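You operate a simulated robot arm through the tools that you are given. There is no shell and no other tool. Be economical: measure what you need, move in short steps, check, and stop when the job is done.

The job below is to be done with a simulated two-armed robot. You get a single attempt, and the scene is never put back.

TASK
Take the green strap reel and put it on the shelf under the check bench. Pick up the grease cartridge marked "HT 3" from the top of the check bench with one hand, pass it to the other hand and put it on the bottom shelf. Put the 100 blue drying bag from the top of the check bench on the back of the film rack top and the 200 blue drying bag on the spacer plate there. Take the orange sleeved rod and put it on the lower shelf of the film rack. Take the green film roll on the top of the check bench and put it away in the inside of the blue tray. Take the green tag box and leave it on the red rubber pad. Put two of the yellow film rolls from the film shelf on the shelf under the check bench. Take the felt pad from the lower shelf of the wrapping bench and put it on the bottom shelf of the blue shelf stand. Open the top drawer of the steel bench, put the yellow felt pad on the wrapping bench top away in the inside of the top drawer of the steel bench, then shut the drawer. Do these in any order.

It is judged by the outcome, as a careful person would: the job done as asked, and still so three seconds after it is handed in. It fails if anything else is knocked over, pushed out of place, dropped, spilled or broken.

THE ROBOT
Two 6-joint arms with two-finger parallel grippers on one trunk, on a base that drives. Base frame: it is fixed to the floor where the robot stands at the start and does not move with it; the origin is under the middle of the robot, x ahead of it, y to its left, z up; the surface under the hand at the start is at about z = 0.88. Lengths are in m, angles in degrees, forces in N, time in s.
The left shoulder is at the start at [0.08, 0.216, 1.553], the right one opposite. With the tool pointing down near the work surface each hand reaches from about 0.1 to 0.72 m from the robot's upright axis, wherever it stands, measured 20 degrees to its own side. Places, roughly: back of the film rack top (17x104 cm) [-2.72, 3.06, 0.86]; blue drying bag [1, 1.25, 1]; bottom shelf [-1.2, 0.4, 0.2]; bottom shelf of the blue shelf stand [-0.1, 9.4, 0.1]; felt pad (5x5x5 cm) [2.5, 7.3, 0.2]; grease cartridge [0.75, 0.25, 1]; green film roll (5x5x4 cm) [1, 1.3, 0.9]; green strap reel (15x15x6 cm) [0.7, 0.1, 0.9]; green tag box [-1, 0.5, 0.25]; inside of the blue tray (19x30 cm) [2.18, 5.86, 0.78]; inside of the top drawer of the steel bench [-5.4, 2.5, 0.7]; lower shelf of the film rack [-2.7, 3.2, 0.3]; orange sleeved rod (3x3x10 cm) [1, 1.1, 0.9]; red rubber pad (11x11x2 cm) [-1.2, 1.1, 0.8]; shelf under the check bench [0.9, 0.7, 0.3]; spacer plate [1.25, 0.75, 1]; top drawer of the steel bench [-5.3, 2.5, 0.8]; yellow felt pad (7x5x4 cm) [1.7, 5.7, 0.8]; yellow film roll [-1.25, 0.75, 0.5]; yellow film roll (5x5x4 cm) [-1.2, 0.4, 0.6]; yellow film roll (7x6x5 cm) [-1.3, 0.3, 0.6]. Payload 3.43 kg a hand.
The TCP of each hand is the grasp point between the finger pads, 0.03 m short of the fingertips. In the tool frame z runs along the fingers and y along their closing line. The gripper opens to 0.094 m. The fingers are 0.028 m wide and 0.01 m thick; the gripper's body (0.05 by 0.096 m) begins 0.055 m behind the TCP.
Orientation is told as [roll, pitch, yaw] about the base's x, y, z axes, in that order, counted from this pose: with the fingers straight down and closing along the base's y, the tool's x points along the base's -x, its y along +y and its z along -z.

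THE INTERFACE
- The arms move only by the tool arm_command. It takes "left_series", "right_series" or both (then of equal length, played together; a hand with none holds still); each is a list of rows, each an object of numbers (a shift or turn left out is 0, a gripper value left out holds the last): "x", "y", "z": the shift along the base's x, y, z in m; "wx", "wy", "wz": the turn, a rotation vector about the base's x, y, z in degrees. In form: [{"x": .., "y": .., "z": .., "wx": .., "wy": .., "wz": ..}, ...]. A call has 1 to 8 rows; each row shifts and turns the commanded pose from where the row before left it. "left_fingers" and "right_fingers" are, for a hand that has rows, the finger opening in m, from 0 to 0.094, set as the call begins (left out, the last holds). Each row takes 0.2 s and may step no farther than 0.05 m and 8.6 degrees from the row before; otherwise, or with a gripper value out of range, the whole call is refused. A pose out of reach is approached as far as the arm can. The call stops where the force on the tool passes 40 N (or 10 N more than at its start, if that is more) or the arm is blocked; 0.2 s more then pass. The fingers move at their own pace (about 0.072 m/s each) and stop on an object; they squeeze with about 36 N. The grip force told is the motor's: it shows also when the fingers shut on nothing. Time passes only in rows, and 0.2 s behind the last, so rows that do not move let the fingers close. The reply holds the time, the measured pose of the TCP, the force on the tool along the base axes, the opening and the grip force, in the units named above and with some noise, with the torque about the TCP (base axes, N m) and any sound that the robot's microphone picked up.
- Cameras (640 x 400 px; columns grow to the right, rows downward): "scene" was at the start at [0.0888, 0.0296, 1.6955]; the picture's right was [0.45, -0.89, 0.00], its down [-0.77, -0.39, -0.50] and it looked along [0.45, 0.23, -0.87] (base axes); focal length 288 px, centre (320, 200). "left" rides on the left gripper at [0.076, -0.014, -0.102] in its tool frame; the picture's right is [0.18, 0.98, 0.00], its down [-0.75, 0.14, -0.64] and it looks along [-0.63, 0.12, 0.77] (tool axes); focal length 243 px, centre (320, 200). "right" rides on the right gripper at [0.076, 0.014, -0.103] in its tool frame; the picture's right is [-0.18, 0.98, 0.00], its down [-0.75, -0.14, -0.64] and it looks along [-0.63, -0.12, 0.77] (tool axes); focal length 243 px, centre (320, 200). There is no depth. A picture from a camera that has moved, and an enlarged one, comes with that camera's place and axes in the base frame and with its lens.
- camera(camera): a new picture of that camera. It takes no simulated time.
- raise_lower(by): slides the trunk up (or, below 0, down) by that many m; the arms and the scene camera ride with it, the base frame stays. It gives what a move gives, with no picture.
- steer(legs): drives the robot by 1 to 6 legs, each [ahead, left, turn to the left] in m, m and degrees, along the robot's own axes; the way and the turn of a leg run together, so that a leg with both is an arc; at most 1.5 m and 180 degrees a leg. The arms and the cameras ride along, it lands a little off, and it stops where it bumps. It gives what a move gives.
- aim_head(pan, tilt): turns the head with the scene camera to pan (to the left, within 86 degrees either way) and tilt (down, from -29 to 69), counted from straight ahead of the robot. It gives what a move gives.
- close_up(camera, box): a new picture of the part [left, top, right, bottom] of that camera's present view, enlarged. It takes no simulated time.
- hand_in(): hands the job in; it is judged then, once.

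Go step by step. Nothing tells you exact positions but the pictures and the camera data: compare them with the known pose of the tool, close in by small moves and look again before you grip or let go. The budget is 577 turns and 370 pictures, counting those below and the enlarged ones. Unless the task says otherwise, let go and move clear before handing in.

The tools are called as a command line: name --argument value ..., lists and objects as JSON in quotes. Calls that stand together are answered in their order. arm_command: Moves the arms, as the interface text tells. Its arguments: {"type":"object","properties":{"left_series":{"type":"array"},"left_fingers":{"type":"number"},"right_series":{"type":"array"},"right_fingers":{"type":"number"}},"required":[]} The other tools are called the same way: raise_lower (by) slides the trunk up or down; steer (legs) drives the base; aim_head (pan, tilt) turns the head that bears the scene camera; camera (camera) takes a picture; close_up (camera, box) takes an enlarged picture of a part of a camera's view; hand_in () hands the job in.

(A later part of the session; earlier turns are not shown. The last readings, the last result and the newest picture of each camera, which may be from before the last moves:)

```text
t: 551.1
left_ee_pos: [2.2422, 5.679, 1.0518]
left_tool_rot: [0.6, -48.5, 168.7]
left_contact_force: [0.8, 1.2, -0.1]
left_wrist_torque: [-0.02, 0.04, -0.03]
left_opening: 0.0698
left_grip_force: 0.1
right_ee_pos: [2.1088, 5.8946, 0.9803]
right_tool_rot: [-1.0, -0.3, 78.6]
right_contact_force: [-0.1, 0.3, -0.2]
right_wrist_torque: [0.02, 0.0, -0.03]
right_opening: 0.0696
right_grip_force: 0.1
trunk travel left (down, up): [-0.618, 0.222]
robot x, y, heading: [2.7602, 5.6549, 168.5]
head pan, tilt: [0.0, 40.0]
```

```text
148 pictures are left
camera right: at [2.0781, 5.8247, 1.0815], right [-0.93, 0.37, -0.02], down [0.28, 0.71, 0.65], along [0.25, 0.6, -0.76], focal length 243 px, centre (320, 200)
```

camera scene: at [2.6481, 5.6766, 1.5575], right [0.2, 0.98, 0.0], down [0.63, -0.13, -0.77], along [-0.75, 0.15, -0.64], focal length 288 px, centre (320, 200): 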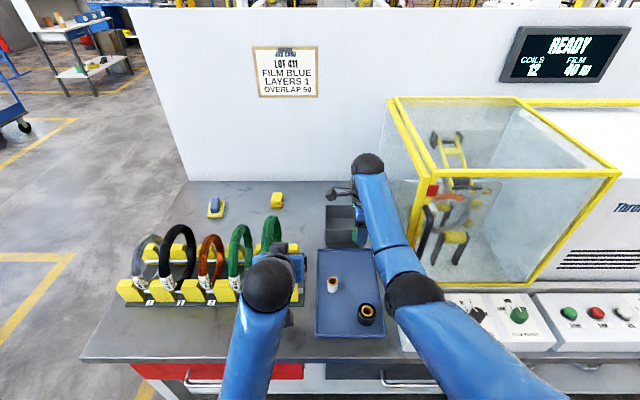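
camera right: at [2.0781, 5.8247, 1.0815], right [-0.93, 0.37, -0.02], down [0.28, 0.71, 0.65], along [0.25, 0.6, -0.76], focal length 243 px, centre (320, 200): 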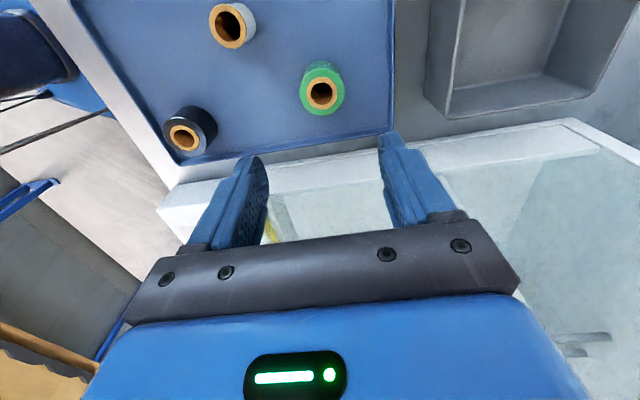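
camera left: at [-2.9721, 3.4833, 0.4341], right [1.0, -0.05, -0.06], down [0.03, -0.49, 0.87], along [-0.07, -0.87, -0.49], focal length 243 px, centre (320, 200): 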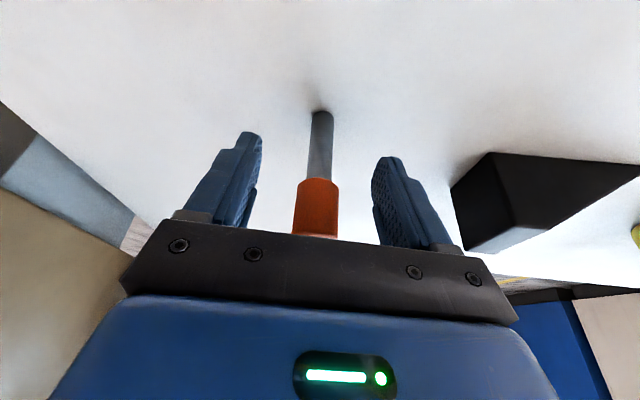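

The green roll lies in the tray. Next the felt pad on the lower shelf further north. I'll back off, straighten both wrists and draw the hands in.

raise_lower --by 0.2

steer --legs '[[-0.22, 0, 0]]'

arm_command --left_series '[{"wx": -1.6, "wy": -7.85, "z": -0.03, "x": 0.01}, {"wx": -1.6, "wy": -7.85, "z": -0.03, "x": 0.01}, {"wx": -1.6, "wy": -7.85, "z": -0.03, "x": 0.01}, {"wx": -1.6, "wy": -7.85, "z": -0.03, "x": 0.01}, {"wx": -1.6, "wy": -7.85, "z": -0.03, "x": 0.01}, {"wx": -1.6, "wy": -7.85, "z": -0.03, "x": 0.01}, {}, {}]' --right_series '[{"wz": 8.5, "z": -0.02, "x": 0.03}, {"wz": 8.5, "z": -0.02, "x": 0.03}, {"wz": 8.5, "x": 0.03}, {"wz": 8.5, "x": 0.03}, {"wz": 8.5, "x": 0.03}, {"wz": 8.5, "x": 0.03}, {"wz": 8.5}, {"wz": 8.5}]'

arm_command --right_series '[{"wz": 8.5, "z": -0.03}, {"wz": 8.5, "z": -0.03}, {"wz": 4, "z": -0.03}]'

camera --camera "scene"

```text
t: 553.2
left_ee_pos: [2.2416, 5.6792, 1.2536]
left_tool_rot: [0.4, -48.5, 168.7]
left_contact_force: [0.0, 1.1, 0.2]
left_wrist_torque: [0.0, 0.0, 0.02]
left_opening: 0.07
left_grip_force: 0.0
right_ee_pos: [2.1071, 5.896, 1.1791]
right_tool_rot: [-1.0, -0.2, 78.5]
right_contact_force: [-0.2, 0.3, -0.2]
right_wrist_torque: [0.0, 0.0, -0.01]
right_opening: 0.07
right_grip_force: 0.0
trunk travel left (down, up): [-0.818, 0.022]
robot x, y, heading: [2.7614, 5.6584, 169.0]
head pan, tilt: [0.0, 40.0]
```

```text
t: 554.9
left_ee_pos: [2.4506, 5.6375, 1.2497]
left_tool_rot: [0.5, -48.1, 168.7]
left_contact_force: [-0.7, -0.5, 0.1]
left_wrist_torque: [-0.01, 0.01, -0.02]
left_opening: 0.0699
left_grip_force: 0.1
right_ee_pos: [2.3174, 5.8553, 1.1768]
right_tool_rot: [-1.2, -0.3, 78.5]
right_contact_force: [-0.7, 0.0, -0.3]
right_wrist_torque: [-0.01, -0.02, 0.0]
right_opening: 0.0699
right_grip_force: 0.1
trunk travel left (down, up): [-0.818, 0.022]
robot x, y, heading: [2.9725, 5.6095, 168.6]
head pan, tilt: [0.0, 40.0]
```

```text
t: 556.7
left_ee_pos: [2.5066, 5.6412, 1.0381]
left_tool_rot: [0.7, -0.5, 168.7]
left_contact_force: [0.7, 0.7, 0.3]
left_wrist_torque: [0.01, 0.01, 0.02]
left_opening: 0.0698
left_grip_force: 0.0
left hand out of reach, approached as far as the arm can: row 4, 5, 6
right_ee_pos: [2.447, 5.8554, 1.0715]
right_tool_rot: [-1.1, -0.3, 146.6]
right_contact_force: [-0.2, -0.1, 0.4]
right_wrist_torque: [-0.02, 0.02, 0.03]
right_opening: 0.07
right_grip_force: 0.1
right hand out of reach, approached as far as the arm can: row 1, 2, 3, 4, 5, 6
trunk travel left (down, up): [-0.818, 0.022]
robot x, y, heading: [2.9748, 5.6122, 168.5]
head pan, tilt: [0.0, 40.0]
```

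```text
t: 557.5
left_ee_pos: [2.5067, 5.6412, 1.0372]
left_tool_rot: [0.6, -0.5, 168.5]
left_contact_force: [-0.1, 0.2, 0.0]
left_wrist_torque: [0.01, -0.02, -0.03]
left_opening: 0.0699
left_grip_force: 0.1
right_ee_pos: [2.4474, 5.8563, 0.9806]
right_tool_rot: [-1.0, -0.3, 167.7]
right_contact_force: [-0.1, 0.1, -0.3]
right_wrist_torque: [0.01, -0.01, -0.05]
right_opening: 0.0699
right_grip_force: 0.0
trunk travel left (down, up): [-0.818, 0.022]
robot x, y, heading: [2.9765, 5.613, 168.5]
head pan, tilt: [0.0, 40.0]
```

```text
147 pictures are left
camera scene: at [2.8616, 5.634, 1.7575], right [0.2, 0.98, 0.0], down [0.63, -0.13, -0.77], along [-0.75, 0.15, -0.64], focal length 288 px, centre (320, 200)
```

scene: 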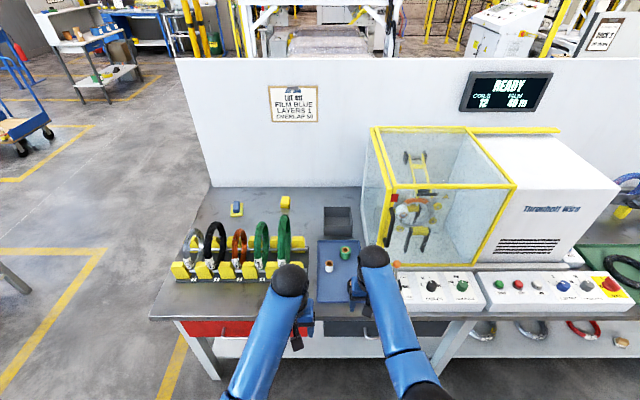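

steer --legs '[[0, -0.9, 0]]'

aim_head --pan -15 --tilt 40

camera --camera "scene"

```text
t: 562.2
left_ee_pos: [2.6835, 6.5171, 1.037]
left_tool_rot: [0.5, -0.5, 168.5]
left_contact_force: [0.1, 0.2, -0.6]
left_wrist_torque: [-0.02, 0.02, 0.0]
left_opening: 0.0699
left_grip_force: 0.1
right_ee_pos: [2.6263, 6.7332, 0.9825]
right_tool_rot: [-1.0, -0.2, 167.3]
right_contact_force: [0.2, -0.1, 0.1]
right_wrist_torque: [0.03, 0.02, 0.0]
right_opening: 0.07
right_grip_force: 0.2
trunk travel left (down, up): [-0.818, 0.022]
robot x, y, heading: [3.1571, 6.4849, 168.5]
head pan, tilt: [0.0, 40.0]
```

```text
t: 563.0
left_ee_pos: [2.6839, 6.518, 1.0389]
left_tool_rot: [0.6, -0.5, 168.3]
left_contact_force: [0.4, -0.5, 0.1]
left_wrist_torque: [0.03, 0.0, -0.01]
left_opening: 0.0699
left_grip_force: 0.0
right_ee_pos: [2.6257, 6.7337, 0.9813]
right_tool_rot: [-1.0, -0.3, 167.3]
right_contact_force: [0.1, 0.8, -0.6]
right_wrist_torque: [0.0, -0.01, 0.0]
right_opening: 0.0699
right_grip_force: 0.0
trunk travel left (down, up): [-0.818, 0.022]
robot x, y, heading: [3.1541, 6.4876, 168.5]
head pan, tilt: [-15.0, 40.0]
```

```text
146 pictures are left
camera scene: at [3.0473, 6.5302, 1.7575], right [0.45, 0.89, 0.0], down [0.58, -0.29, -0.77], along [-0.69, 0.34, -0.64], focal length 288 px, centre (320, 200)
```

scene: 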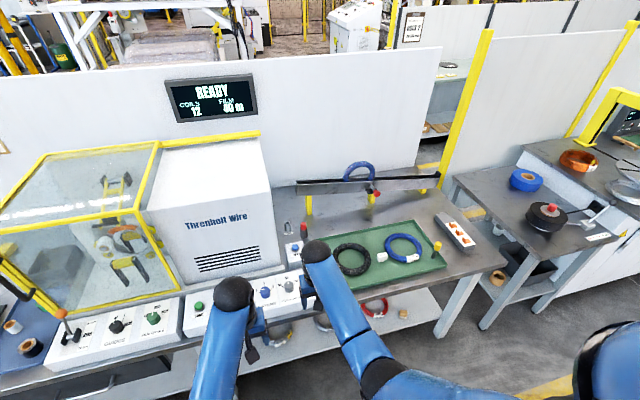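

The felt pad (brown cube) is at (2.51, 7.31) on the lower shelf. I'll strafe right in line with it for the right hand, back slightly, and lower the trunk.

steer --legs '[[-0.06, -0.53, 0]]'

raise_lower --by -0.4

raise_lower --by -0.25

aim_head --pan -5 --tilt 45

camera --camera "scene"

```text
t: 566.1
left_ee_pos: [2.8476, 7.0211, 1.0368]
left_tool_rot: [0.5, -0.5, 168.5]
left_contact_force: [0.1, 0.6, 1.2]
left_wrist_torque: [0.03, 0.01, -0.03]
left_opening: 0.0701
left_grip_force: 0.0
right_ee_pos: [2.7887, 7.2383, 0.982]
right_tool_rot: [-1.1, -0.4, 167.4]
right_contact_force: [-0.2, -0.1, -0.5]
right_wrist_torque: [0.03, 0.01, 0.01]
right_opening: 0.0701
right_grip_force: 0.1
trunk travel left (down, up): [-0.818, 0.022]
robot x, y, heading: [3.3208, 6.9958, 168.3]
head pan, tilt: [-15.0, 40.0]
```

```text
t: 569.9
left_ee_pos: [2.8491, 7.0228, 0.6379]
left_tool_rot: [0.6, -0.5, 168.5]
left_contact_force: [0.2, 0.1, 0.1]
left_wrist_torque: [0.0, -0.01, -0.02]
left_opening: 0.0701
left_grip_force: 0.0
right_ee_pos: [2.7911, 7.2399, 0.582]
right_tool_rot: [-1.0, -0.3, 167.5]
right_contact_force: [0.5, 0.5, 0.0]
right_wrist_torque: [-0.01, 0.01, 0.0]
right_opening: 0.0702
right_grip_force: 0.0
trunk travel left (down, up): [-0.418, 0.422]
robot x, y, heading: [3.3208, 6.9925, 168.5]
head pan, tilt: [-15.0, 40.0]
```

```text
t: 572.5
left_ee_pos: [2.8498, 7.0227, 0.387]
left_tool_rot: [0.6, -0.5, 168.5]
left_contact_force: [0.8, 0.0, 0.8]
left_wrist_torque: [0.0, -0.02, 0.02]
left_opening: 0.07
left_grip_force: 0.2
right_ee_pos: [2.7897, 7.2384, 0.3316]
right_tool_rot: [-1.0, -0.3, 167.4]
right_contact_force: [-0.7, 0.2, -0.7]
right_wrist_torque: [0.02, 0.0, -0.02]
right_opening: 0.0701
right_grip_force: 0.0
trunk travel left (down, up): [-0.168, 0.672]
robot x, y, heading: [3.3197, 6.9978, 168.5]
head pan, tilt: [-15.0, 40.0]
```

```text
t: 573.2
left_ee_pos: [2.8494, 7.0234, 0.3868]
left_tool_rot: [0.7, -0.5, 168.5]
left_contact_force: [-0.1, -0.2, -0.2]
left_wrist_torque: [-0.02, 0.01, -0.01]
left_opening: 0.07
left_grip_force: 0.1
right_ee_pos: [2.7904, 7.2399, 0.331]
right_tool_rot: [-1.0, -0.2, 167.4]
right_contact_force: [0.4, 0.4, -0.1]
right_wrist_torque: [-0.03, 0.0, 0.01]
right_opening: 0.07
right_grip_force: 0.1
trunk travel left (down, up): [-0.168, 0.672]
robot x, y, heading: [3.3203, 6.9913, 168.6]
head pan, tilt: [-5.0, 45.0]
```

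```text
145 pictures are left
camera scene: at [3.2107, 7.0217, 1.1002], right [0.28, 0.96, 0.0], down [0.68, -0.2, -0.71], along [-0.68, 0.2, -0.71], focal length 288 px, centre (320, 200)
```

scene: 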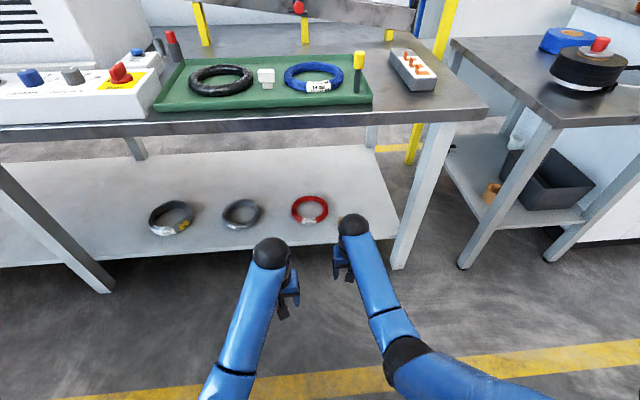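

arm_command --right_fingers 0.085 --right_series '[{"wx": 1.6, "wy": 7.85}, {"wx": 1.6, "wy": 7.85}, {"wx": 1.6, "wy": 7.85}, {"wx": 1.6, "wy": 7.85}, {"wx": 1.0, "wy": 4.9}]'

camera --camera "right"

```text
t: 574.4
left_ee_pos: [2.8486, 7.0228, 0.3867]
left_tool_rot: [0.6, -0.6, 168.5]
left_contact_force: [0.0, 0.1, 0.5]
left_wrist_torque: [-0.01, 0.01, -0.01]
left_opening: 0.0701
left_grip_force: 0.0
right_ee_pos: [2.7905, 7.2383, 0.3317]
right_tool_rot: [-0.2, -37.4, 167.2]
right_contact_force: [0.6, -0.5, 0.0]
right_wrist_torque: [0.0, -0.04, 0.0]
right_opening: 0.0849
right_grip_force: 0.1
trunk travel left (down, up): [-0.168, 0.672]
robot x, y, heading: [3.321, 6.9911, 168.6]
head pan, tilt: [-5.0, 45.0]
```

```text
144 pictures are left
camera right: at [2.9075, 7.1984, 0.366], right [-0.36, -0.93, 0.11], down [-0.17, 0.18, 0.97], along [-0.92, 0.33, -0.23], focal length 243 px, centre (320, 200)
```

right: 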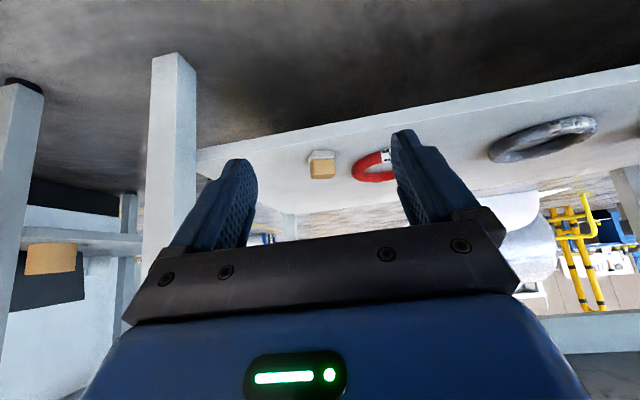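

Triangulated: felt pad centre (2.50, 7.33, 0.195), red ring ~3 cm beside it. I'll narrow the opening, drive ahead and lower a bit.

arm_command --right_fingers 0.07 --right_series '[{"z": 0.04, "x": 0.005, "y": 0.025}]'

raise_lower --by -0.1

steer --legs '[[0.18, 0, 0]]'

camera --camera "right"

```text
t: 574.8
left_ee_pos: [2.8489, 7.0244, 0.3877]
left_tool_rot: [0.6, -0.6, 168.5]
left_contact_force: [0.5, -0.3, 0.3]
left_wrist_torque: [0.01, -0.01, 0.0]
left_opening: 0.0701
left_grip_force: 0.1
right_ee_pos: [2.7953, 7.2646, 0.371]
right_tool_rot: [-0.2, -37.3, 167.2]
right_contact_force: [-1.5, 0.0, 0.0]
right_wrist_torque: [0.0, -0.01, 0.0]
right_opening: 0.0699
right_grip_force: 0.2
trunk travel left (down, up): [-0.168, 0.672]
robot x, y, heading: [3.3168, 6.9922, 168.6]
head pan, tilt: [-5.0, 45.0]
```

```text
t: 576.2
left_ee_pos: [2.8492, 7.0236, 0.2873]
left_tool_rot: [0.6, -0.6, 168.5]
left_contact_force: [0.2, 0.2, 0.1]
left_wrist_torque: [-0.02, 0.04, -0.01]
left_opening: 0.0701
left_grip_force: 0.0
right_ee_pos: [2.7956, 7.2645, 0.2708]
right_tool_rot: [-0.1, -37.2, 167.1]
right_contact_force: [0.1, -0.8, 0.2]
right_wrist_torque: [-0.03, 0.02, 0.03]
right_opening: 0.07
right_grip_force: 0.1
trunk travel left (down, up): [-0.068, 0.772]
robot x, y, heading: [3.3195, 6.9948, 168.5]
head pan, tilt: [-5.0, 45.0]
```

```text
t: 577.7
left_ee_pos: [2.6717, 7.0591, 0.2881]
left_tool_rot: [0.6, -0.5, 168.5]
left_contact_force: [-0.1, -0.3, -0.3]
left_wrist_torque: [-0.04, 0.01, 0.01]
left_opening: 0.0701
left_grip_force: 0.0
right_ee_pos: [2.6178, 7.3005, 0.2708]
right_tool_rot: [-0.2, -37.4, 167.2]
right_contact_force: [-0.2, 0.3, 0.4]
right_wrist_torque: [0.01, 0.01, 0.03]
right_opening: 0.0701
right_grip_force: 0.0
trunk travel left (down, up): [-0.068, 0.772]
robot x, y, heading: [3.1448, 7.0261, 168.4]
head pan, tilt: [-5.0, 45.0]
```

```text
143 pictures are left
camera right: at [2.7348, 7.26, 0.3058], right [-0.36, -0.93, 0.11], down [-0.17, 0.18, 0.97], along [-0.92, 0.33, -0.23], focal length 243 px, centre (320, 200)
```

right: 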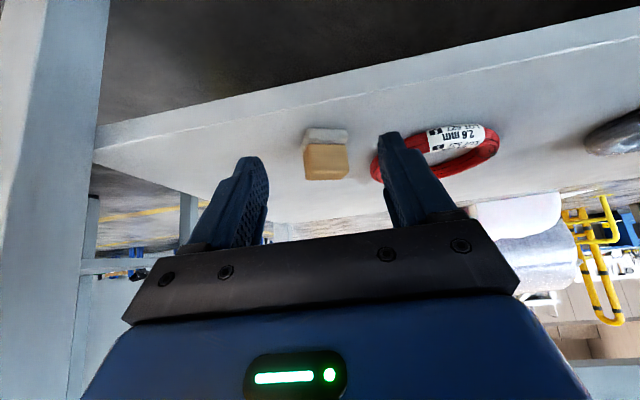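

arm_command --right_series '[{"x": -0.04, "y": 0.011, "z": -0.005}, {"x": -0.04, "y": 0.011, "z": -0.015}, {"x": -0.034, "y": 0.009, "z": -0.02}]'

camera --camera "right"

```text
t: 578.5
left_ee_pos: [2.6721, 7.0591, 0.2882]
left_tool_rot: [0.6, -0.5, 168.5]
left_contact_force: [0.4, 0.5, 0.5]
left_wrist_torque: [0.02, 0.0, 0.01]
left_opening: 0.07
left_grip_force: 0.0
right_ee_pos: [2.504, 7.3313, 0.231]
right_tool_rot: [-0.2, -37.3, 167.2]
right_contact_force: [-0.1, 0.1, -0.4]
right_wrist_torque: [-0.04, 0.02, 0.01]
right_opening: 0.0701
right_grip_force: 0.1
trunk travel left (down, up): [-0.068, 0.772]
robot x, y, heading: [3.1418, 7.0293, 168.6]
head pan, tilt: [-5.0, 45.0]
```

```text
142 pictures are left
camera right: at [2.6202, 7.2911, 0.266], right [-0.36, -0.93, 0.11], down [-0.17, 0.18, 0.97], along [-0.92, 0.33, -0.23], focal length 243 px, centre (320, 200)
```

right: 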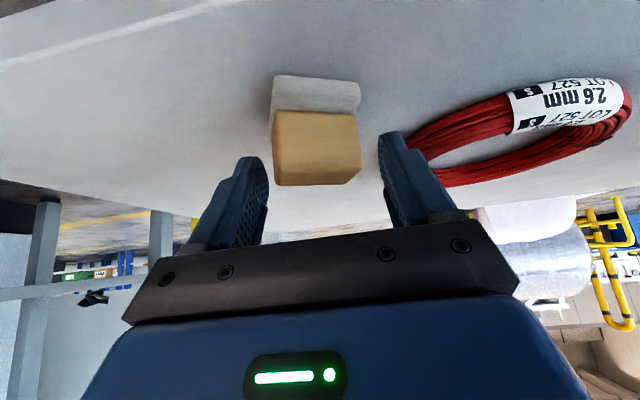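

arm_command --right_series '[{"x": -0.003, "z": -0.012}, {"z": -0.01}]'

arm_command --right_fingers 0.0 --right_series '[{}, {}, {}, {}]'

arm_command --right_series '[{"z": 0.02}, {"z": 0.03}]'

camera --camera "right"

```text
t: 579.2
left_ee_pos: [2.6746, 7.0599, 0.2891]
left_tool_rot: [0.6, -0.7, 168.3]
left_contact_force: [-0.4, 0.3, 0.8]
left_wrist_torque: [0.0, 0.04, 0.0]
left_opening: 0.0701
left_grip_force: 0.0
right_ee_pos: [2.5003, 7.331, 0.2174]
right_tool_rot: [0.0, -38.1, 166.9]
right_contact_force: [13.0, -2.4, 18.9]
right_wrist_torque: [-0.23, -0.22, 0.11]
right_opening: 0.0692
right_grip_force: 0.1
trunk travel left (down, up): [-0.068, 0.772]
robot x, y, heading: [3.1411, 7.0284, 168.6]
head pan, tilt: [-5.0, 45.0]
stopped in row 2 (right hand): the force on the tool passed its limit at 43 N (the readings are from after the stop); the commanded pose is now the measured one
```

```text
t: 580.2
left_ee_pos: [2.674, 7.0604, 0.2882]
left_tool_rot: [0.6, -0.7, 168.3]
left_contact_force: [-0.6, 0.6, 0.0]
left_wrist_torque: [-0.01, -0.01, 0.03]
left_opening: 0.07
left_grip_force: 0.0
right_ee_pos: [2.4981, 7.3316, 0.2175]
right_tool_rot: [0.0, -38.2, 167.1]
right_contact_force: [-4.1, -2.6, 22.9]
right_wrist_torque: [-0.11, 0.27, -0.05]
right_opening: 0.0503
right_grip_force: 35.7
trunk travel left (down, up): [-0.068, 0.772]
robot x, y, heading: [3.1452, 7.0263, 168.4]
head pan, tilt: [-5.0, 45.0]
```

```text
t: 580.8
left_ee_pos: [2.674, 7.0595, 0.2883]
left_tool_rot: [0.6, -0.5, 168.4]
left_contact_force: [0.2, 0.6, 0.2]
left_wrist_torque: [-0.01, 0.0, 0.03]
left_opening: 0.0702
left_grip_force: 0.1
right_ee_pos: [2.5007, 7.3323, 0.2609]
right_tool_rot: [-0.2, -37.5, 167.2]
right_contact_force: [0.0, -0.3, -1.0]
right_wrist_torque: [-0.01, -0.02, -0.05]
right_opening: 0.0465
right_grip_force: 35.9
trunk travel left (down, up): [-0.068, 0.772]
robot x, y, heading: [3.1449, 7.0296, 168.5]
head pan, tilt: [-5.0, 45.0]
```

```text
141 pictures are left
camera right: at [2.618, 7.2913, 0.2958], right [-0.36, -0.93, 0.11], down [-0.17, 0.18, 0.97], along [-0.92, 0.33, -0.22], focal length 243 px, centre (320, 200)
```

right: 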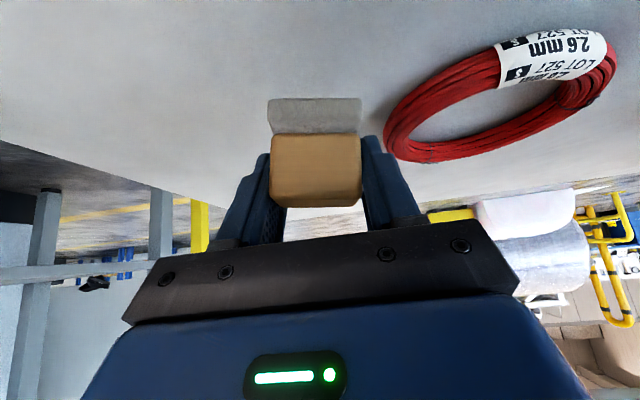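

Felt pad is held. Lift slightly, back out, and raise.

arm_command --right_series '[{"z": 0.03}, {"x": 0.04, "y": -0.008}, {"x": 0.04, "y": -0.008}, {"x": 0.04, "y": -0.008}]'

steer --legs '[[-0.25, 0, 0]]'

raise_lower --by 0.4

raise_lower --by 0.35

camera --camera "scene"

```text
t: 581.8
left_ee_pos: [2.6738, 7.0592, 0.2872]
left_tool_rot: [0.7, -0.5, 168.3]
left_contact_force: [-0.3, 0.8, 0.1]
left_wrist_torque: [0.0, -0.03, -0.02]
left_opening: 0.0699
left_grip_force: 0.1
right_ee_pos: [2.6199, 7.3076, 0.2917]
right_tool_rot: [0.0, -37.8, 167.0]
right_contact_force: [-1.0, 0.9, -0.3]
right_wrist_torque: [0.0, 0.0, 0.01]
right_opening: 0.0459
right_grip_force: 36.0
trunk travel left (down, up): [-0.068, 0.772]
robot x, y, heading: [3.1406, 7.0265, 168.5]
head pan, tilt: [-5.0, 45.0]
```

```text
t: 583.6
left_ee_pos: [2.9167, 7.0106, 0.287]
left_tool_rot: [0.6, -0.7, 168.4]
left_contact_force: [0.8, -0.1, 0.8]
left_wrist_torque: [0.0, 0.02, 0.01]
left_opening: 0.0702
left_grip_force: 0.2
right_ee_pos: [2.8627, 7.259, 0.2925]
right_tool_rot: [0.0, -37.7, 166.9]
right_contact_force: [0.2, 0.7, -0.5]
right_wrist_torque: [-0.01, 0.06, 0.02]
right_opening: 0.046
right_grip_force: 36.1
trunk travel left (down, up): [-0.068, 0.772]
robot x, y, heading: [3.3887, 6.9792, 168.4]
head pan, tilt: [-5.0, 45.0]
```

```text
t: 587.5
left_ee_pos: [2.9171, 7.0102, 0.687]
left_tool_rot: [0.6, -0.4, 168.2]
left_contact_force: [-0.3, -0.3, 0.9]
left_wrist_torque: [0.02, 0.02, -0.02]
left_opening: 0.07
left_grip_force: 0.1
right_ee_pos: [2.8638, 7.2591, 0.692]
right_tool_rot: [0.0, -37.7, 166.9]
right_contact_force: [0.4, 0.0, -0.6]
right_wrist_torque: [0.02, 0.05, -0.02]
right_opening: 0.0456
right_grip_force: 36.1
trunk travel left (down, up): [-0.468, 0.372]
robot x, y, heading: [3.3894, 6.9783, 168.1]
head pan, tilt: [-5.0, 45.0]
```

```text
t: 590.9
left_ee_pos: [2.9168, 7.0101, 1.0375]
left_tool_rot: [0.6, -0.4, 168.3]
left_contact_force: [0.3, 0.4, -0.2]
left_wrist_torque: [0.01, 0.0, 0.01]
left_opening: 0.0699
left_grip_force: 0.1
right_ee_pos: [2.8632, 7.2582, 1.0424]
right_tool_rot: [0.0, -37.6, 166.9]
right_contact_force: [0.5, 0.8, -0.3]
right_wrist_torque: [-0.04, 0.0, 0.02]
right_opening: 0.0454
right_grip_force: 36.0
trunk travel left (down, up): [-0.818, 0.022]
robot x, y, heading: [3.3906, 6.9818, 168.1]
head pan, tilt: [-5.0, 45.0]
```

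```text
140 pictures are left
camera scene: at [3.2783, 7.0078, 1.7502], right [0.29, 0.96, 0.0], down [0.68, -0.2, -0.71], along [-0.68, 0.2, -0.71], focal length 288 px, centre (320, 200)
```

scene: 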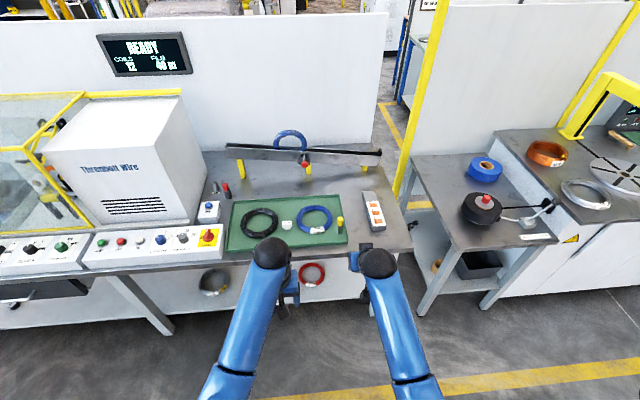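

Now to the south end of the bench for the yellow felt pad with the left hand.

steer --legs '[[0, 1.2, 0], [0, 1.2, 0], [0, 0, -90.5], [-0.1, 1.15, 0]]'

aim_head --pan 0 --tilt 40

camera --camera "scene"

```text
t: 612.0
left_ee_pos: [1.7591, 5.2618, 1.0365]
left_tool_rot: [0.7, -0.5, 77.1]
left_contact_force: [0.3, 0.3, -0.5]
left_wrist_torque: [0.0, 0.04, -0.01]
left_opening: 0.0702
left_grip_force: 0.2
right_ee_pos: [2.0076, 5.3092, 1.0419]
right_tool_rot: [0.0, -37.8, 75.6]
right_contact_force: [0.3, 0.7, -0.5]
right_wrist_torque: [0.03, -0.01, 0.01]
right_opening: 0.0453
right_grip_force: 36.1
trunk travel left (down, up): [-0.818, 0.022]
robot x, y, heading: [1.7132, 4.7912, 77.2]
head pan, tilt: [-5.0, 45.0]
```

```text
t: 612.7
left_ee_pos: [1.7585, 5.2615, 1.0364]
left_tool_rot: [0.6, -0.5, 77.1]
left_contact_force: [-0.5, 0.1, -0.2]
left_wrist_torque: [-0.06, 0.01, -0.01]
left_opening: 0.0696
left_grip_force: 0.1
right_ee_pos: [2.0077, 5.3101, 1.0418]
right_tool_rot: [0.1, -37.7, 75.7]
right_contact_force: [0.3, -0.3, -1.8]
right_wrist_torque: [0.01, 0.0, -0.01]
right_opening: 0.045
right_grip_force: 35.9
trunk travel left (down, up): [-0.818, 0.022]
robot x, y, heading: [1.717, 4.7923, 77.3]
head pan, tilt: [0.0, 40.0]
```

```text
139 pictures are left
camera scene: at [1.7416, 4.9034, 1.7574], right [0.97, -0.22, 0.0], down [-0.14, -0.63, -0.77], along [0.17, 0.75, -0.64], focal length 288 px, centre (320, 200)
```

scene: 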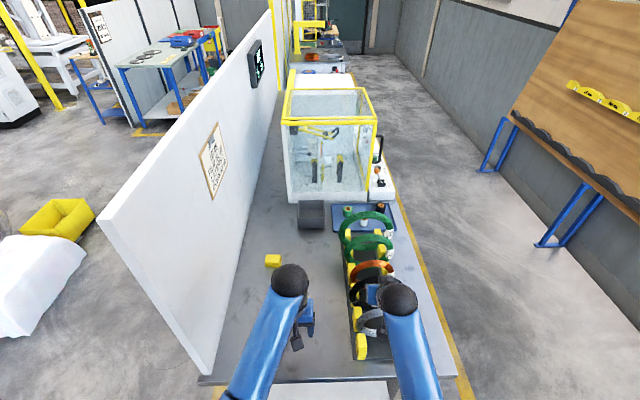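

Pad at (1.72, 5.695). I'll raise the right hand (felt pad) over the reel rack, drive ahead and tilt the left hand.

arm_command --left_fingers 0.09 --left_series '[{"z": 0.02, "wx": -8.0, "wy": 1.8}, {"z": 0.02, "wx": -8.0, "wy": 1.8}, {"z": 0.02, "wx": -8.0, "wy": 1.8}, {"z": 0.02, "wx": -8.0, "wy": 1.8}, {"z": 0.02, "wx": -8.0, "wy": 1.8}, {"z": 0.02, "wx": -4.0, "wy": 0.9}]' --right_series '[{"z": 0.035, "wx": -5, "wy": 1.1}, {"z": 0.04, "wx": -5, "wy": 1.1}, {"z": 0.04}, {"z": 0.04}, {"z": 0.04}, {"z": 0.03}]'

steer --legs '[[0.07, 0, 0]]'

raise_lower --by -0.2

camera --camera "left"

camera --camera "scene"

```text
t: 614.1
left_ee_pos: [1.7979, 5.3147, 1.0444]
left_tool_rot: [0.3, 44.6, 77.0]
left_contact_force: [-0.6, 0.3, -0.8]
left_wrist_torque: [0.0, 0.01, -0.01]
left_opening: 0.09
left_grip_force: 0.0
left hand out of reach, approached as far as the arm can: row 1, 2, 3, 4
right_ee_pos: [2.0126, 5.3349, 1.2292]
right_tool_rot: [-0.5, -27.5, 76.0]
right_contact_force: [0.8, -0.9, -1.0]
right_wrist_torque: [-0.01, 0.0, 0.04]
right_opening: 0.0451
right_grip_force: 36.1
right hand out of reach, approached as far as the arm can: row 5, 6
trunk travel left (down, up): [-0.818, 0.022]
robot x, y, heading: [1.7159, 4.7906, 77.2]
head pan, tilt: [0.0, 40.0]
```

```text
t: 615.1
left_ee_pos: [1.8101, 5.3695, 1.0502]
left_tool_rot: [0.4, 43.7, 77.0]
left_contact_force: [0.3, -1.6, 0.4]
left_wrist_torque: [0.08, -0.04, -0.03]
left_opening: 0.0901
left_grip_force: 0.0
right_ee_pos: [2.023, 5.3859, 1.235]
right_tool_rot: [-0.4, -28.3, 75.9]
right_contact_force: [0.0, -1.3, -0.7]
right_wrist_torque: [0.06, -0.01, 0.02]
right_opening: 0.0452
right_grip_force: 36.5
trunk travel left (down, up): [-0.818, 0.022]
robot x, y, heading: [1.7356, 4.8593, 76.8]
head pan, tilt: [0.0, 40.0]
```

```text
t: 617.3
left_ee_pos: [1.8123, 5.3793, 0.8446]
left_tool_rot: [0.4, 44.5, 77.0]
left_contact_force: [-0.1, 0.1, 0.9]
left_wrist_torque: [-0.01, 0.0, 0.04]
left_opening: 0.0897
left_grip_force: 0.0
right_ee_pos: [2.0262, 5.4003, 1.0297]
right_tool_rot: [-0.4, -27.6, 76.0]
right_contact_force: [-0.7, -0.4, -1.4]
right_wrist_torque: [0.01, -0.01, 0.0]
right_opening: 0.0453
right_grip_force: 35.4
trunk travel left (down, up): [-0.618, 0.222]
robot x, y, heading: [1.7313, 4.8619, 77.2]
head pan, tilt: [0.0, 40.0]
```

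```text
138 pictures are left
camera left: at [1.83, 5.3939, 0.9697], right [-0.99, 0.1, 0.13], down [0.09, 0.99, -0.07], along [-0.14, -0.06, -0.99], focal length 243 px, centre (320, 200)
```

left: 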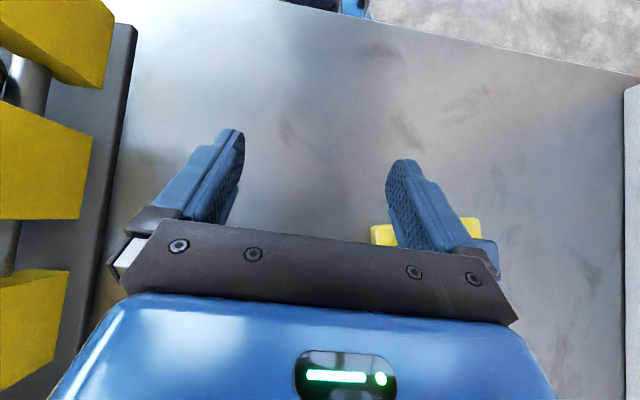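

```text
137 pictures are left
camera scene: at [1.7561, 4.9707, 1.5575], right [0.97, -0.22, 0.0], down [-0.14, -0.63, -0.77], along [0.17, 0.75, -0.64], focal length 288 px, centre (320, 200)
```

scene: 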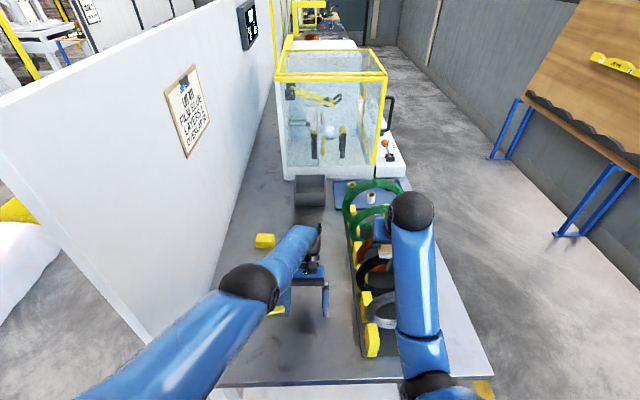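

I rotated the left wrist the wrong way (sign). I'll raise back up and pitch it forward properly.

raise_lower --by 0.2

arm_command --left_series '[{"wx": 8.0, "wy": -1.8}, {"wx": 8.0, "wy": -1.8}, {"wx": 8.0, "wy": -1.8}, {"wx": 8.0, "wy": -1.8}, {"wx": 8.0, "wy": -1.8}, {"wx": 8.0, "wy": -1.8, "y": 0.01}, {"wx": 8.0, "wy": -1.8, "y": 0.02}, {"wx": 8.0, "wy": -1.8, "y": 0.02}]'

arm_command --left_series '[{"wx": 8.0, "wy": -1.8, "x": -0.015, "y": 0.02}, {"wx": 8.0, "wy": -1.8, "x": -0.015, "y": 0.02}, {"wx": 5.0, "wy": -1.1, "x": -0.015, "y": 0.02}, {"x": -0.02}]'

camera --camera "left"

camera --camera "scene"

```text
t: 619.5
left_ee_pos: [1.8116, 5.3806, 1.0439]
left_tool_rot: [0.4, 44.6, 77.1]
left_contact_force: [0.5, 0.7, 0.2]
left_wrist_torque: [0.01, -0.01, 0.02]
left_opening: 0.0899
left_grip_force: 0.0
right_ee_pos: [2.0255, 5.3991, 1.2286]
right_tool_rot: [-0.4, -27.6, 76.1]
right_contact_force: [-0.1, 0.7, -0.5]
right_wrist_torque: [-0.01, -0.01, 0.0]
right_opening: 0.0451
right_grip_force: 36.0
trunk travel left (down, up): [-0.818, 0.022]
robot x, y, heading: [1.7319, 4.8605, 76.9]
head pan, tilt: [0.0, 40.0]
```

```text
t: 621.2
left_ee_pos: [1.8271, 5.4504, 1.0273]
left_tool_rot: [0.6, -21.3, 77.1]
left_contact_force: [0.0, -0.5, 0.3]
left_wrist_torque: [0.0, 0.01, 0.01]
left_opening: 0.0901
left_grip_force: 0.0
left hand out of reach, approached as far as the arm can: row 1, 2
right_ee_pos: [2.0272, 5.4004, 1.2284]
right_tool_rot: [-0.4, -27.5, 76.0]
right_contact_force: [-0.1, -0.1, 0.4]
right_wrist_torque: [0.01, 0.03, 0.0]
right_opening: 0.0452
right_grip_force: 35.8
trunk travel left (down, up): [-0.818, 0.022]
robot x, y, heading: [1.7299, 4.8589, 77.0]
head pan, tilt: [0.0, 40.0]
```

```text
t: 622.2
left_ee_pos: [1.7618, 5.5127, 1.0276]
left_tool_rot: [0.9, -42.7, 77.0]
left_contact_force: [0.7, -0.9, 0.2]
left_wrist_torque: [0.01, -0.02, 0.01]
left_opening: 0.0901
left_grip_force: 0.1
right_ee_pos: [2.0257, 5.3999, 1.2293]
right_tool_rot: [-0.5, -27.6, 76.0]
right_contact_force: [-0.5, 0.6, -0.8]
right_wrist_torque: [0.04, -0.03, -0.04]
right_opening: 0.0451
right_grip_force: 35.8
trunk travel left (down, up): [-0.818, 0.022]
robot x, y, heading: [1.733, 4.8632, 77.0]
head pan, tilt: [0.0, 40.0]
```

```text
136 pictures are left
camera left: at [1.7467, 5.3861, 1.0499], right [-0.99, 0.08, -0.11], down [-0.1, 0.14, 0.98], along [0.1, 0.99, -0.13], focal length 243 px, centre (320, 200)
```

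left: 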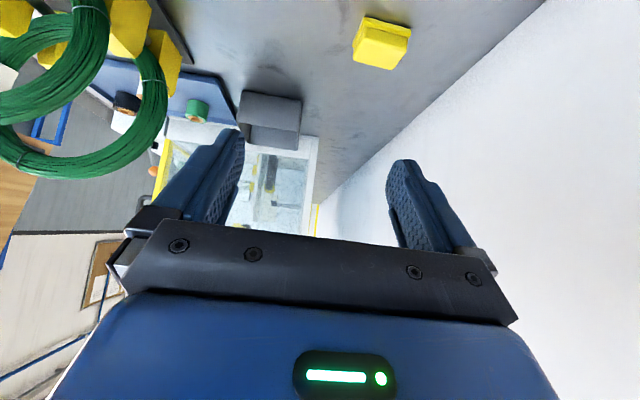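

```text
135 pictures are left
camera scene: at [1.7557, 4.9707, 1.7575], right [0.97, -0.22, 0.0], down [-0.14, -0.63, -0.77], along [0.17, 0.75, -0.64], focal length 288 px, centre (320, 200)
```

scene: 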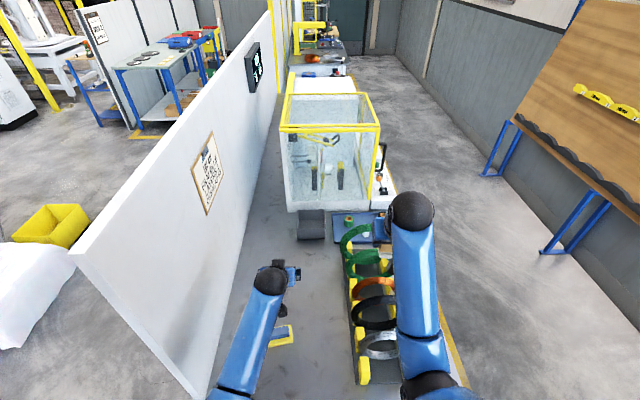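

raise_lower --by -0.17

arm_command --left_series '[{"x": -0.012, "y": 0.04}, {"x": -0.012, "y": 0.04}, {"x": -0.01, "y": 0.04}]'

camera --camera "left"

```text
t: 624.2
left_ee_pos: [1.7619, 5.5115, 0.8573]
left_tool_rot: [0.9, -42.7, 77.0]
left_contact_force: [0.5, -0.2, 0.3]
left_wrist_torque: [0.0, 0.01, 0.0]
left_opening: 0.0898
left_grip_force: 0.1
right_ee_pos: [2.0258, 5.4009, 1.0598]
right_tool_rot: [-0.4, -27.6, 76.0]
right_contact_force: [0.2, 0.7, -0.8]
right_wrist_torque: [0.0, 0.06, 0.01]
right_opening: 0.0454
right_grip_force: 36.2
trunk travel left (down, up): [-0.648, 0.192]
robot x, y, heading: [1.7318, 4.8602, 77.3]
head pan, tilt: [0.0, 40.0]
```

```text
t: 625.0
left_ee_pos: [1.7271, 5.6302, 0.8569]
left_tool_rot: [0.7, -42.5, 77.1]
left_contact_force: [0.5, -0.6, -0.3]
left_wrist_torque: [0.0, 0.0, -0.02]
left_opening: 0.09
left_grip_force: 0.1
right_ee_pos: [2.0259, 5.3993, 1.0583]
right_tool_rot: [-0.3, -27.6, 76.0]
right_contact_force: [0.5, -0.5, -1.1]
right_wrist_torque: [0.0, 0.0, -0.03]
right_opening: 0.0452
right_grip_force: 36.2
trunk travel left (down, up): [-0.648, 0.192]
robot x, y, heading: [1.7296, 4.8609, 77.3]
head pan, tilt: [0.0, 40.0]
```

```text
134 pictures are left
camera left: at [1.7126, 5.5049, 0.8799], right [-0.99, 0.08, -0.11], down [-0.1, 0.15, 0.98], along [0.1, 0.99, -0.14], focal length 243 px, centre (320, 200)
```

left: 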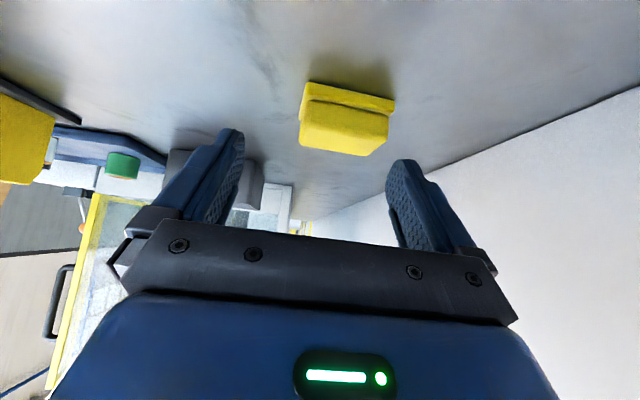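

arm_command --left_series '[{"x": -0.005, "y": 0.035, "z": -0.02}, {"x": -0.004, "y": 0.033, "z": -0.02}, {"z": -0.018}]'

camera --camera "left"

```text
t: 625.8
left_ee_pos: [1.7174, 5.6825, 0.8128]
left_tool_rot: [0.8, -42.9, 77.0]
left_contact_force: [1.0, 1.1, 1.6]
left_wrist_torque: [-0.19, 0.06, 0.05]
left_opening: 0.0898
left_grip_force: 0.1
left hand out of reach, approached as far as the arm can: row 2, 3
right_ee_pos: [2.0248, 5.3984, 1.0606]
right_tool_rot: [-0.3, -27.7, 76.1]
right_contact_force: [-0.9, -0.2, -0.6]
right_wrist_torque: [0.02, -0.03, 0.03]
right_opening: 0.045
right_grip_force: 36.0
trunk travel left (down, up): [-0.648, 0.192]
robot x, y, heading: [1.7325, 4.8624, 76.9]
head pan, tilt: [0.0, 40.0]
```

```text
133 pictures are left
camera left: at [1.7029, 5.557, 0.8338], right [-0.99, 0.08, -0.12], down [-0.1, 0.14, 0.98], along [0.1, 0.99, -0.13], focal length 243 px, centre (320, 200)
```

left: 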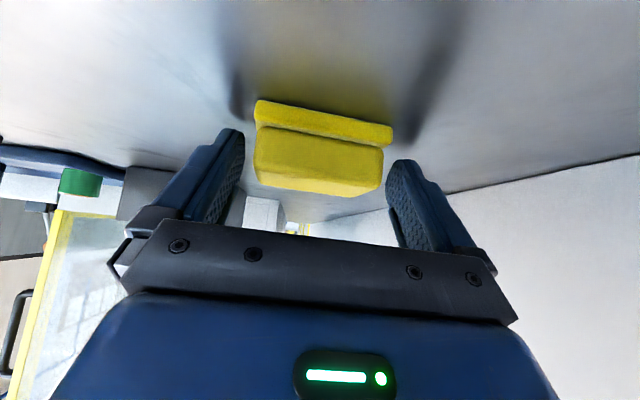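

arm_command --left_fingers 0.094 --left_series '[{"x": -0.003}]'

raise_lower --by -0.016

camera --camera "left"

```text
t: 626.2
left_ee_pos: [1.7149, 5.6819, 0.8116]
left_tool_rot: [0.9, -42.9, 77.0]
left_contact_force: [2.1, 3.1, 9.7]
left_wrist_torque: [0.08, -0.56, 0.05]
left_opening: 0.094
left_grip_force: 0.0
right_ee_pos: [2.0266, 5.3988, 1.0595]
right_tool_rot: [-0.3, -27.7, 75.9]
right_contact_force: [-0.1, 1.0, -0.6]
right_wrist_torque: [0.05, 0.01, -0.03]
right_opening: 0.0451
right_grip_force: 36.2
trunk travel left (down, up): [-0.648, 0.192]
robot x, y, heading: [1.7269, 4.8573, 77.3]
head pan, tilt: [0.0, 40.0]
```

```text
t: 626.7
left_ee_pos: [1.716, 5.6841, 0.811]
left_tool_rot: [0.5, -44.2, 77.2]
left_contact_force: [-8.1, -37.7, 36.2]
left_wrist_torque: [-1.2, -1.66, -2.03]
left_opening: 0.0938
left_grip_force: 0.2
right_ee_pos: [2.0236, 5.3931, 1.0497]
right_tool_rot: [-0.3, -27.9, 76.0]
right_contact_force: [0.2, 0.8, -0.7]
right_wrist_torque: [-0.03, -0.01, 0.03]
right_opening: 0.045
right_grip_force: 35.3
trunk travel left (down, up): [-0.635, 0.205]
robot x, y, heading: [1.7325, 4.8593, 77.3]
head pan, tilt: [0.0, 40.0]
stopped: the force on the tool passed its limit at 44 N (the readings are from after the stop); the commanded pose is now the measured one
```

```text
132 pictures are left
camera left: at [1.7008, 5.5583, 0.8308], right [-0.99, 0.08, -0.12], down [-0.11, 0.12, 0.99], along [0.1, 0.99, -0.11], focal length 243 px, centre (320, 200)
```

left: 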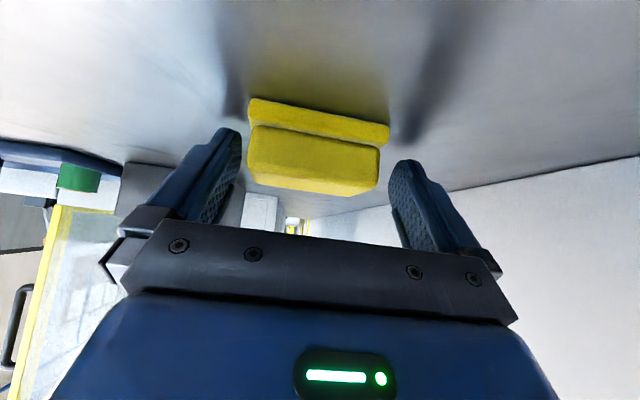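

The fingertips already touch the bench (z≈0.78), so height is right. Relieve slightly and grip.

raise_lower --by 0.012

arm_command --left_fingers 0.0 --left_series '[{}, {}, {}, {}]'

arm_command --left_series '[{"z": 0.025}, {"z": 0.03}]'

camera --camera "left"

```text
t: 627.3
left_ee_pos: [1.7146, 5.6883, 0.8164]
left_tool_rot: [0.7, -43.7, 77.1]
left_contact_force: [0.0, 0.0, 0.3]
left_wrist_torque: [0.04, 0.0, 0.01]
left_opening: 0.0939
left_grip_force: 0.0
right_ee_pos: [2.0265, 5.3992, 1.0584]
right_tool_rot: [-0.4, -27.6, 76.0]
right_contact_force: [0.2, -0.1, 0.6]
right_wrist_torque: [0.02, 0.0, 0.01]
right_opening: 0.0451
right_grip_force: 35.9
trunk travel left (down, up): [-0.647, 0.193]
robot x, y, heading: [1.7327, 4.8599, 77.2]
head pan, tilt: [0.0, 40.0]
```

```text
t: 628.3
left_ee_pos: [1.7152, 5.6879, 0.8185]
left_tool_rot: [0.7, -43.8, 77.1]
left_contact_force: [0.6, 0.8, 1.8]
left_wrist_torque: [-0.01, -0.01, -0.02]
left_opening: 0.0693
left_grip_force: 36.0
right_ee_pos: [2.0255, 5.3994, 1.0575]
right_tool_rot: [-0.4, -27.6, 76.0]
right_contact_force: [-0.3, 0.1, 0.0]
right_wrist_torque: [-0.03, 0.0, 0.01]
right_opening: 0.0451
right_grip_force: 36.7
trunk travel left (down, up): [-0.647, 0.193]
robot x, y, heading: [1.7308, 4.8562, 77.1]
head pan, tilt: [0.0, 40.0]
```

```text
t: 628.9
left_ee_pos: [1.7165, 5.6878, 0.8719]
left_tool_rot: [0.7, -43.6, 77.1]
left_contact_force: [0.7, 0.8, -1.0]
left_wrist_torque: [0.01, -0.03, 0.03]
left_opening: 0.0695
left_grip_force: 36.3
right_ee_pos: [2.0252, 5.3992, 1.0587]
right_tool_rot: [-0.4, -27.6, 76.0]
right_contact_force: [0.3, -0.8, -1.5]
right_wrist_torque: [0.03, 0.03, -0.02]
right_opening: 0.0452
right_grip_force: 35.9
trunk travel left (down, up): [-0.647, 0.193]
robot x, y, heading: [1.7313, 4.8598, 76.9]
head pan, tilt: [0.0, 40.0]
```

```text
131 pictures are left
camera left: at [1.7024, 5.5609, 0.8925], right [-0.99, 0.08, -0.12], down [-0.11, 0.13, 0.99], along [0.1, 0.99, -0.12], focal length 243 px, centre (320, 200)
```

left: 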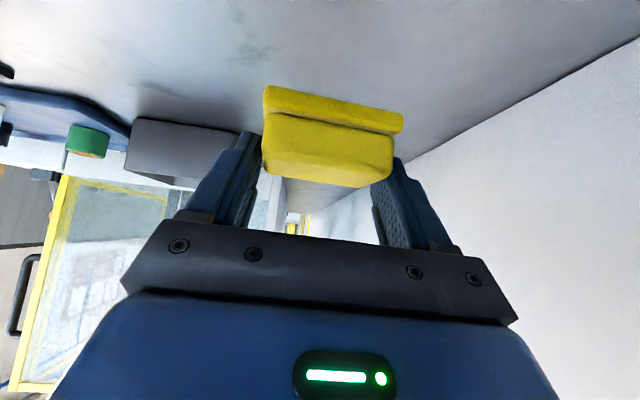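

Both pads held. Raise, back off and drive round to the north corridor toward the blue shelf stand.

arm_command --left_series '[{"z": 0.04}, {"z": 0.04}, {"z": 0.04, "y": -0.02}, {"z": 0.04, "y": -0.03}, {"y": -0.04}, {"y": -0.04}]'

raise_lower --by 0.17

steer --legs '[[-0.35, 0, 0], [0, 0, 91], [0.7, 0, 0], [0, 0, -80], [1.2, 0, 0]]'

aim_head --pan 0 --tilt 20

camera --camera "scene"

```text
t: 630.3
left_ee_pos: [1.7167, 5.5571, 1.0343]
left_tool_rot: [0.8, -43.6, 77.1]
left_contact_force: [-0.1, -1.0, 0.0]
left_wrist_torque: [0.0, 0.01, 0.01]
left_opening: 0.0694
left_grip_force: 35.4
right_ee_pos: [2.0257, 5.3993, 1.0587]
right_tool_rot: [-0.4, -27.6, 76.0]
right_contact_force: [0.0, 0.7, -0.7]
right_wrist_torque: [0.01, 0.0, 0.01]
right_opening: 0.0454
right_grip_force: 35.9
trunk travel left (down, up): [-0.647, 0.193]
robot x, y, heading: [1.7305, 4.8557, 76.9]
head pan, tilt: [0.0, 40.0]
```

```text
t: 632.2
left_ee_pos: [1.7174, 5.5592, 1.2028]
left_tool_rot: [0.8, -43.7, 77.1]
left_contact_force: [-1.0, 1.2, -0.7]
left_wrist_torque: [-0.04, 0.01, -0.01]
left_opening: 0.0691
left_grip_force: 36.3
right_ee_pos: [2.0247, 5.3997, 1.2284]
right_tool_rot: [-0.4, -27.7, 76.0]
right_contact_force: [0.0, -0.7, -0.6]
right_wrist_torque: [0.01, -0.01, 0.0]
right_opening: 0.0453
right_grip_force: 36.1
trunk travel left (down, up): [-0.817, 0.023]
robot x, y, heading: [1.73, 4.8608, 77.1]
head pan, tilt: [0.0, 40.0]
```

```text
t: 650.9
left_ee_pos: [0.8563, 6.546, 1.2038]
left_tool_rot: [0.7, -43.7, 88.3]
left_contact_force: [-0.3, -0.6, 0.2]
left_wrist_torque: [0.01, 0.0, 0.02]
left_opening: 0.0692
left_grip_force: 36.1
right_ee_pos: [1.1888, 6.4505, 1.2278]
right_tool_rot: [-0.4, -27.7, 87.2]
right_contact_force: [0.0, -0.2, -1.0]
right_wrist_torque: [0.0, 0.02, -0.03]
right_opening: 0.0456
right_grip_force: 35.7
trunk travel left (down, up): [-0.817, 0.023]
robot x, y, heading: [1.0047, 5.8647, 88.2]
head pan, tilt: [0.0, 40.0]
```

```text
t: 651.7
left_ee_pos: [0.8557, 6.5462, 1.2028]
left_tool_rot: [0.7, -43.7, 88.2]
left_contact_force: [-0.5, 0.1, -1.0]
left_wrist_torque: [0.01, 0.0, -0.03]
left_opening: 0.0691
left_grip_force: 35.4
right_ee_pos: [1.1898, 6.4524, 1.2278]
right_tool_rot: [-0.3, -27.5, 87.1]
right_contact_force: [0.3, 0.0, -1.2]
right_wrist_torque: [0.04, 0.01, 0.0]
right_opening: 0.0455
right_grip_force: 35.8
trunk travel left (down, up): [-0.817, 0.023]
robot x, y, heading: [1.0089, 5.8612, 88.4]
head pan, tilt: [0.0, 20.0]
```

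```text
130 pictures are left
camera scene: at [1.008, 5.9864, 1.7884], right [1.0, -0.03, 0.0], down [-0.01, -0.34, -0.94], along [0.03, 0.94, -0.34], focal length 288 px, centre (320, 200)
```

scene: 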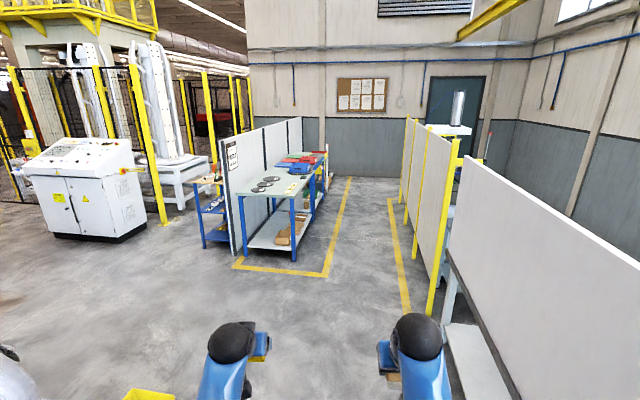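

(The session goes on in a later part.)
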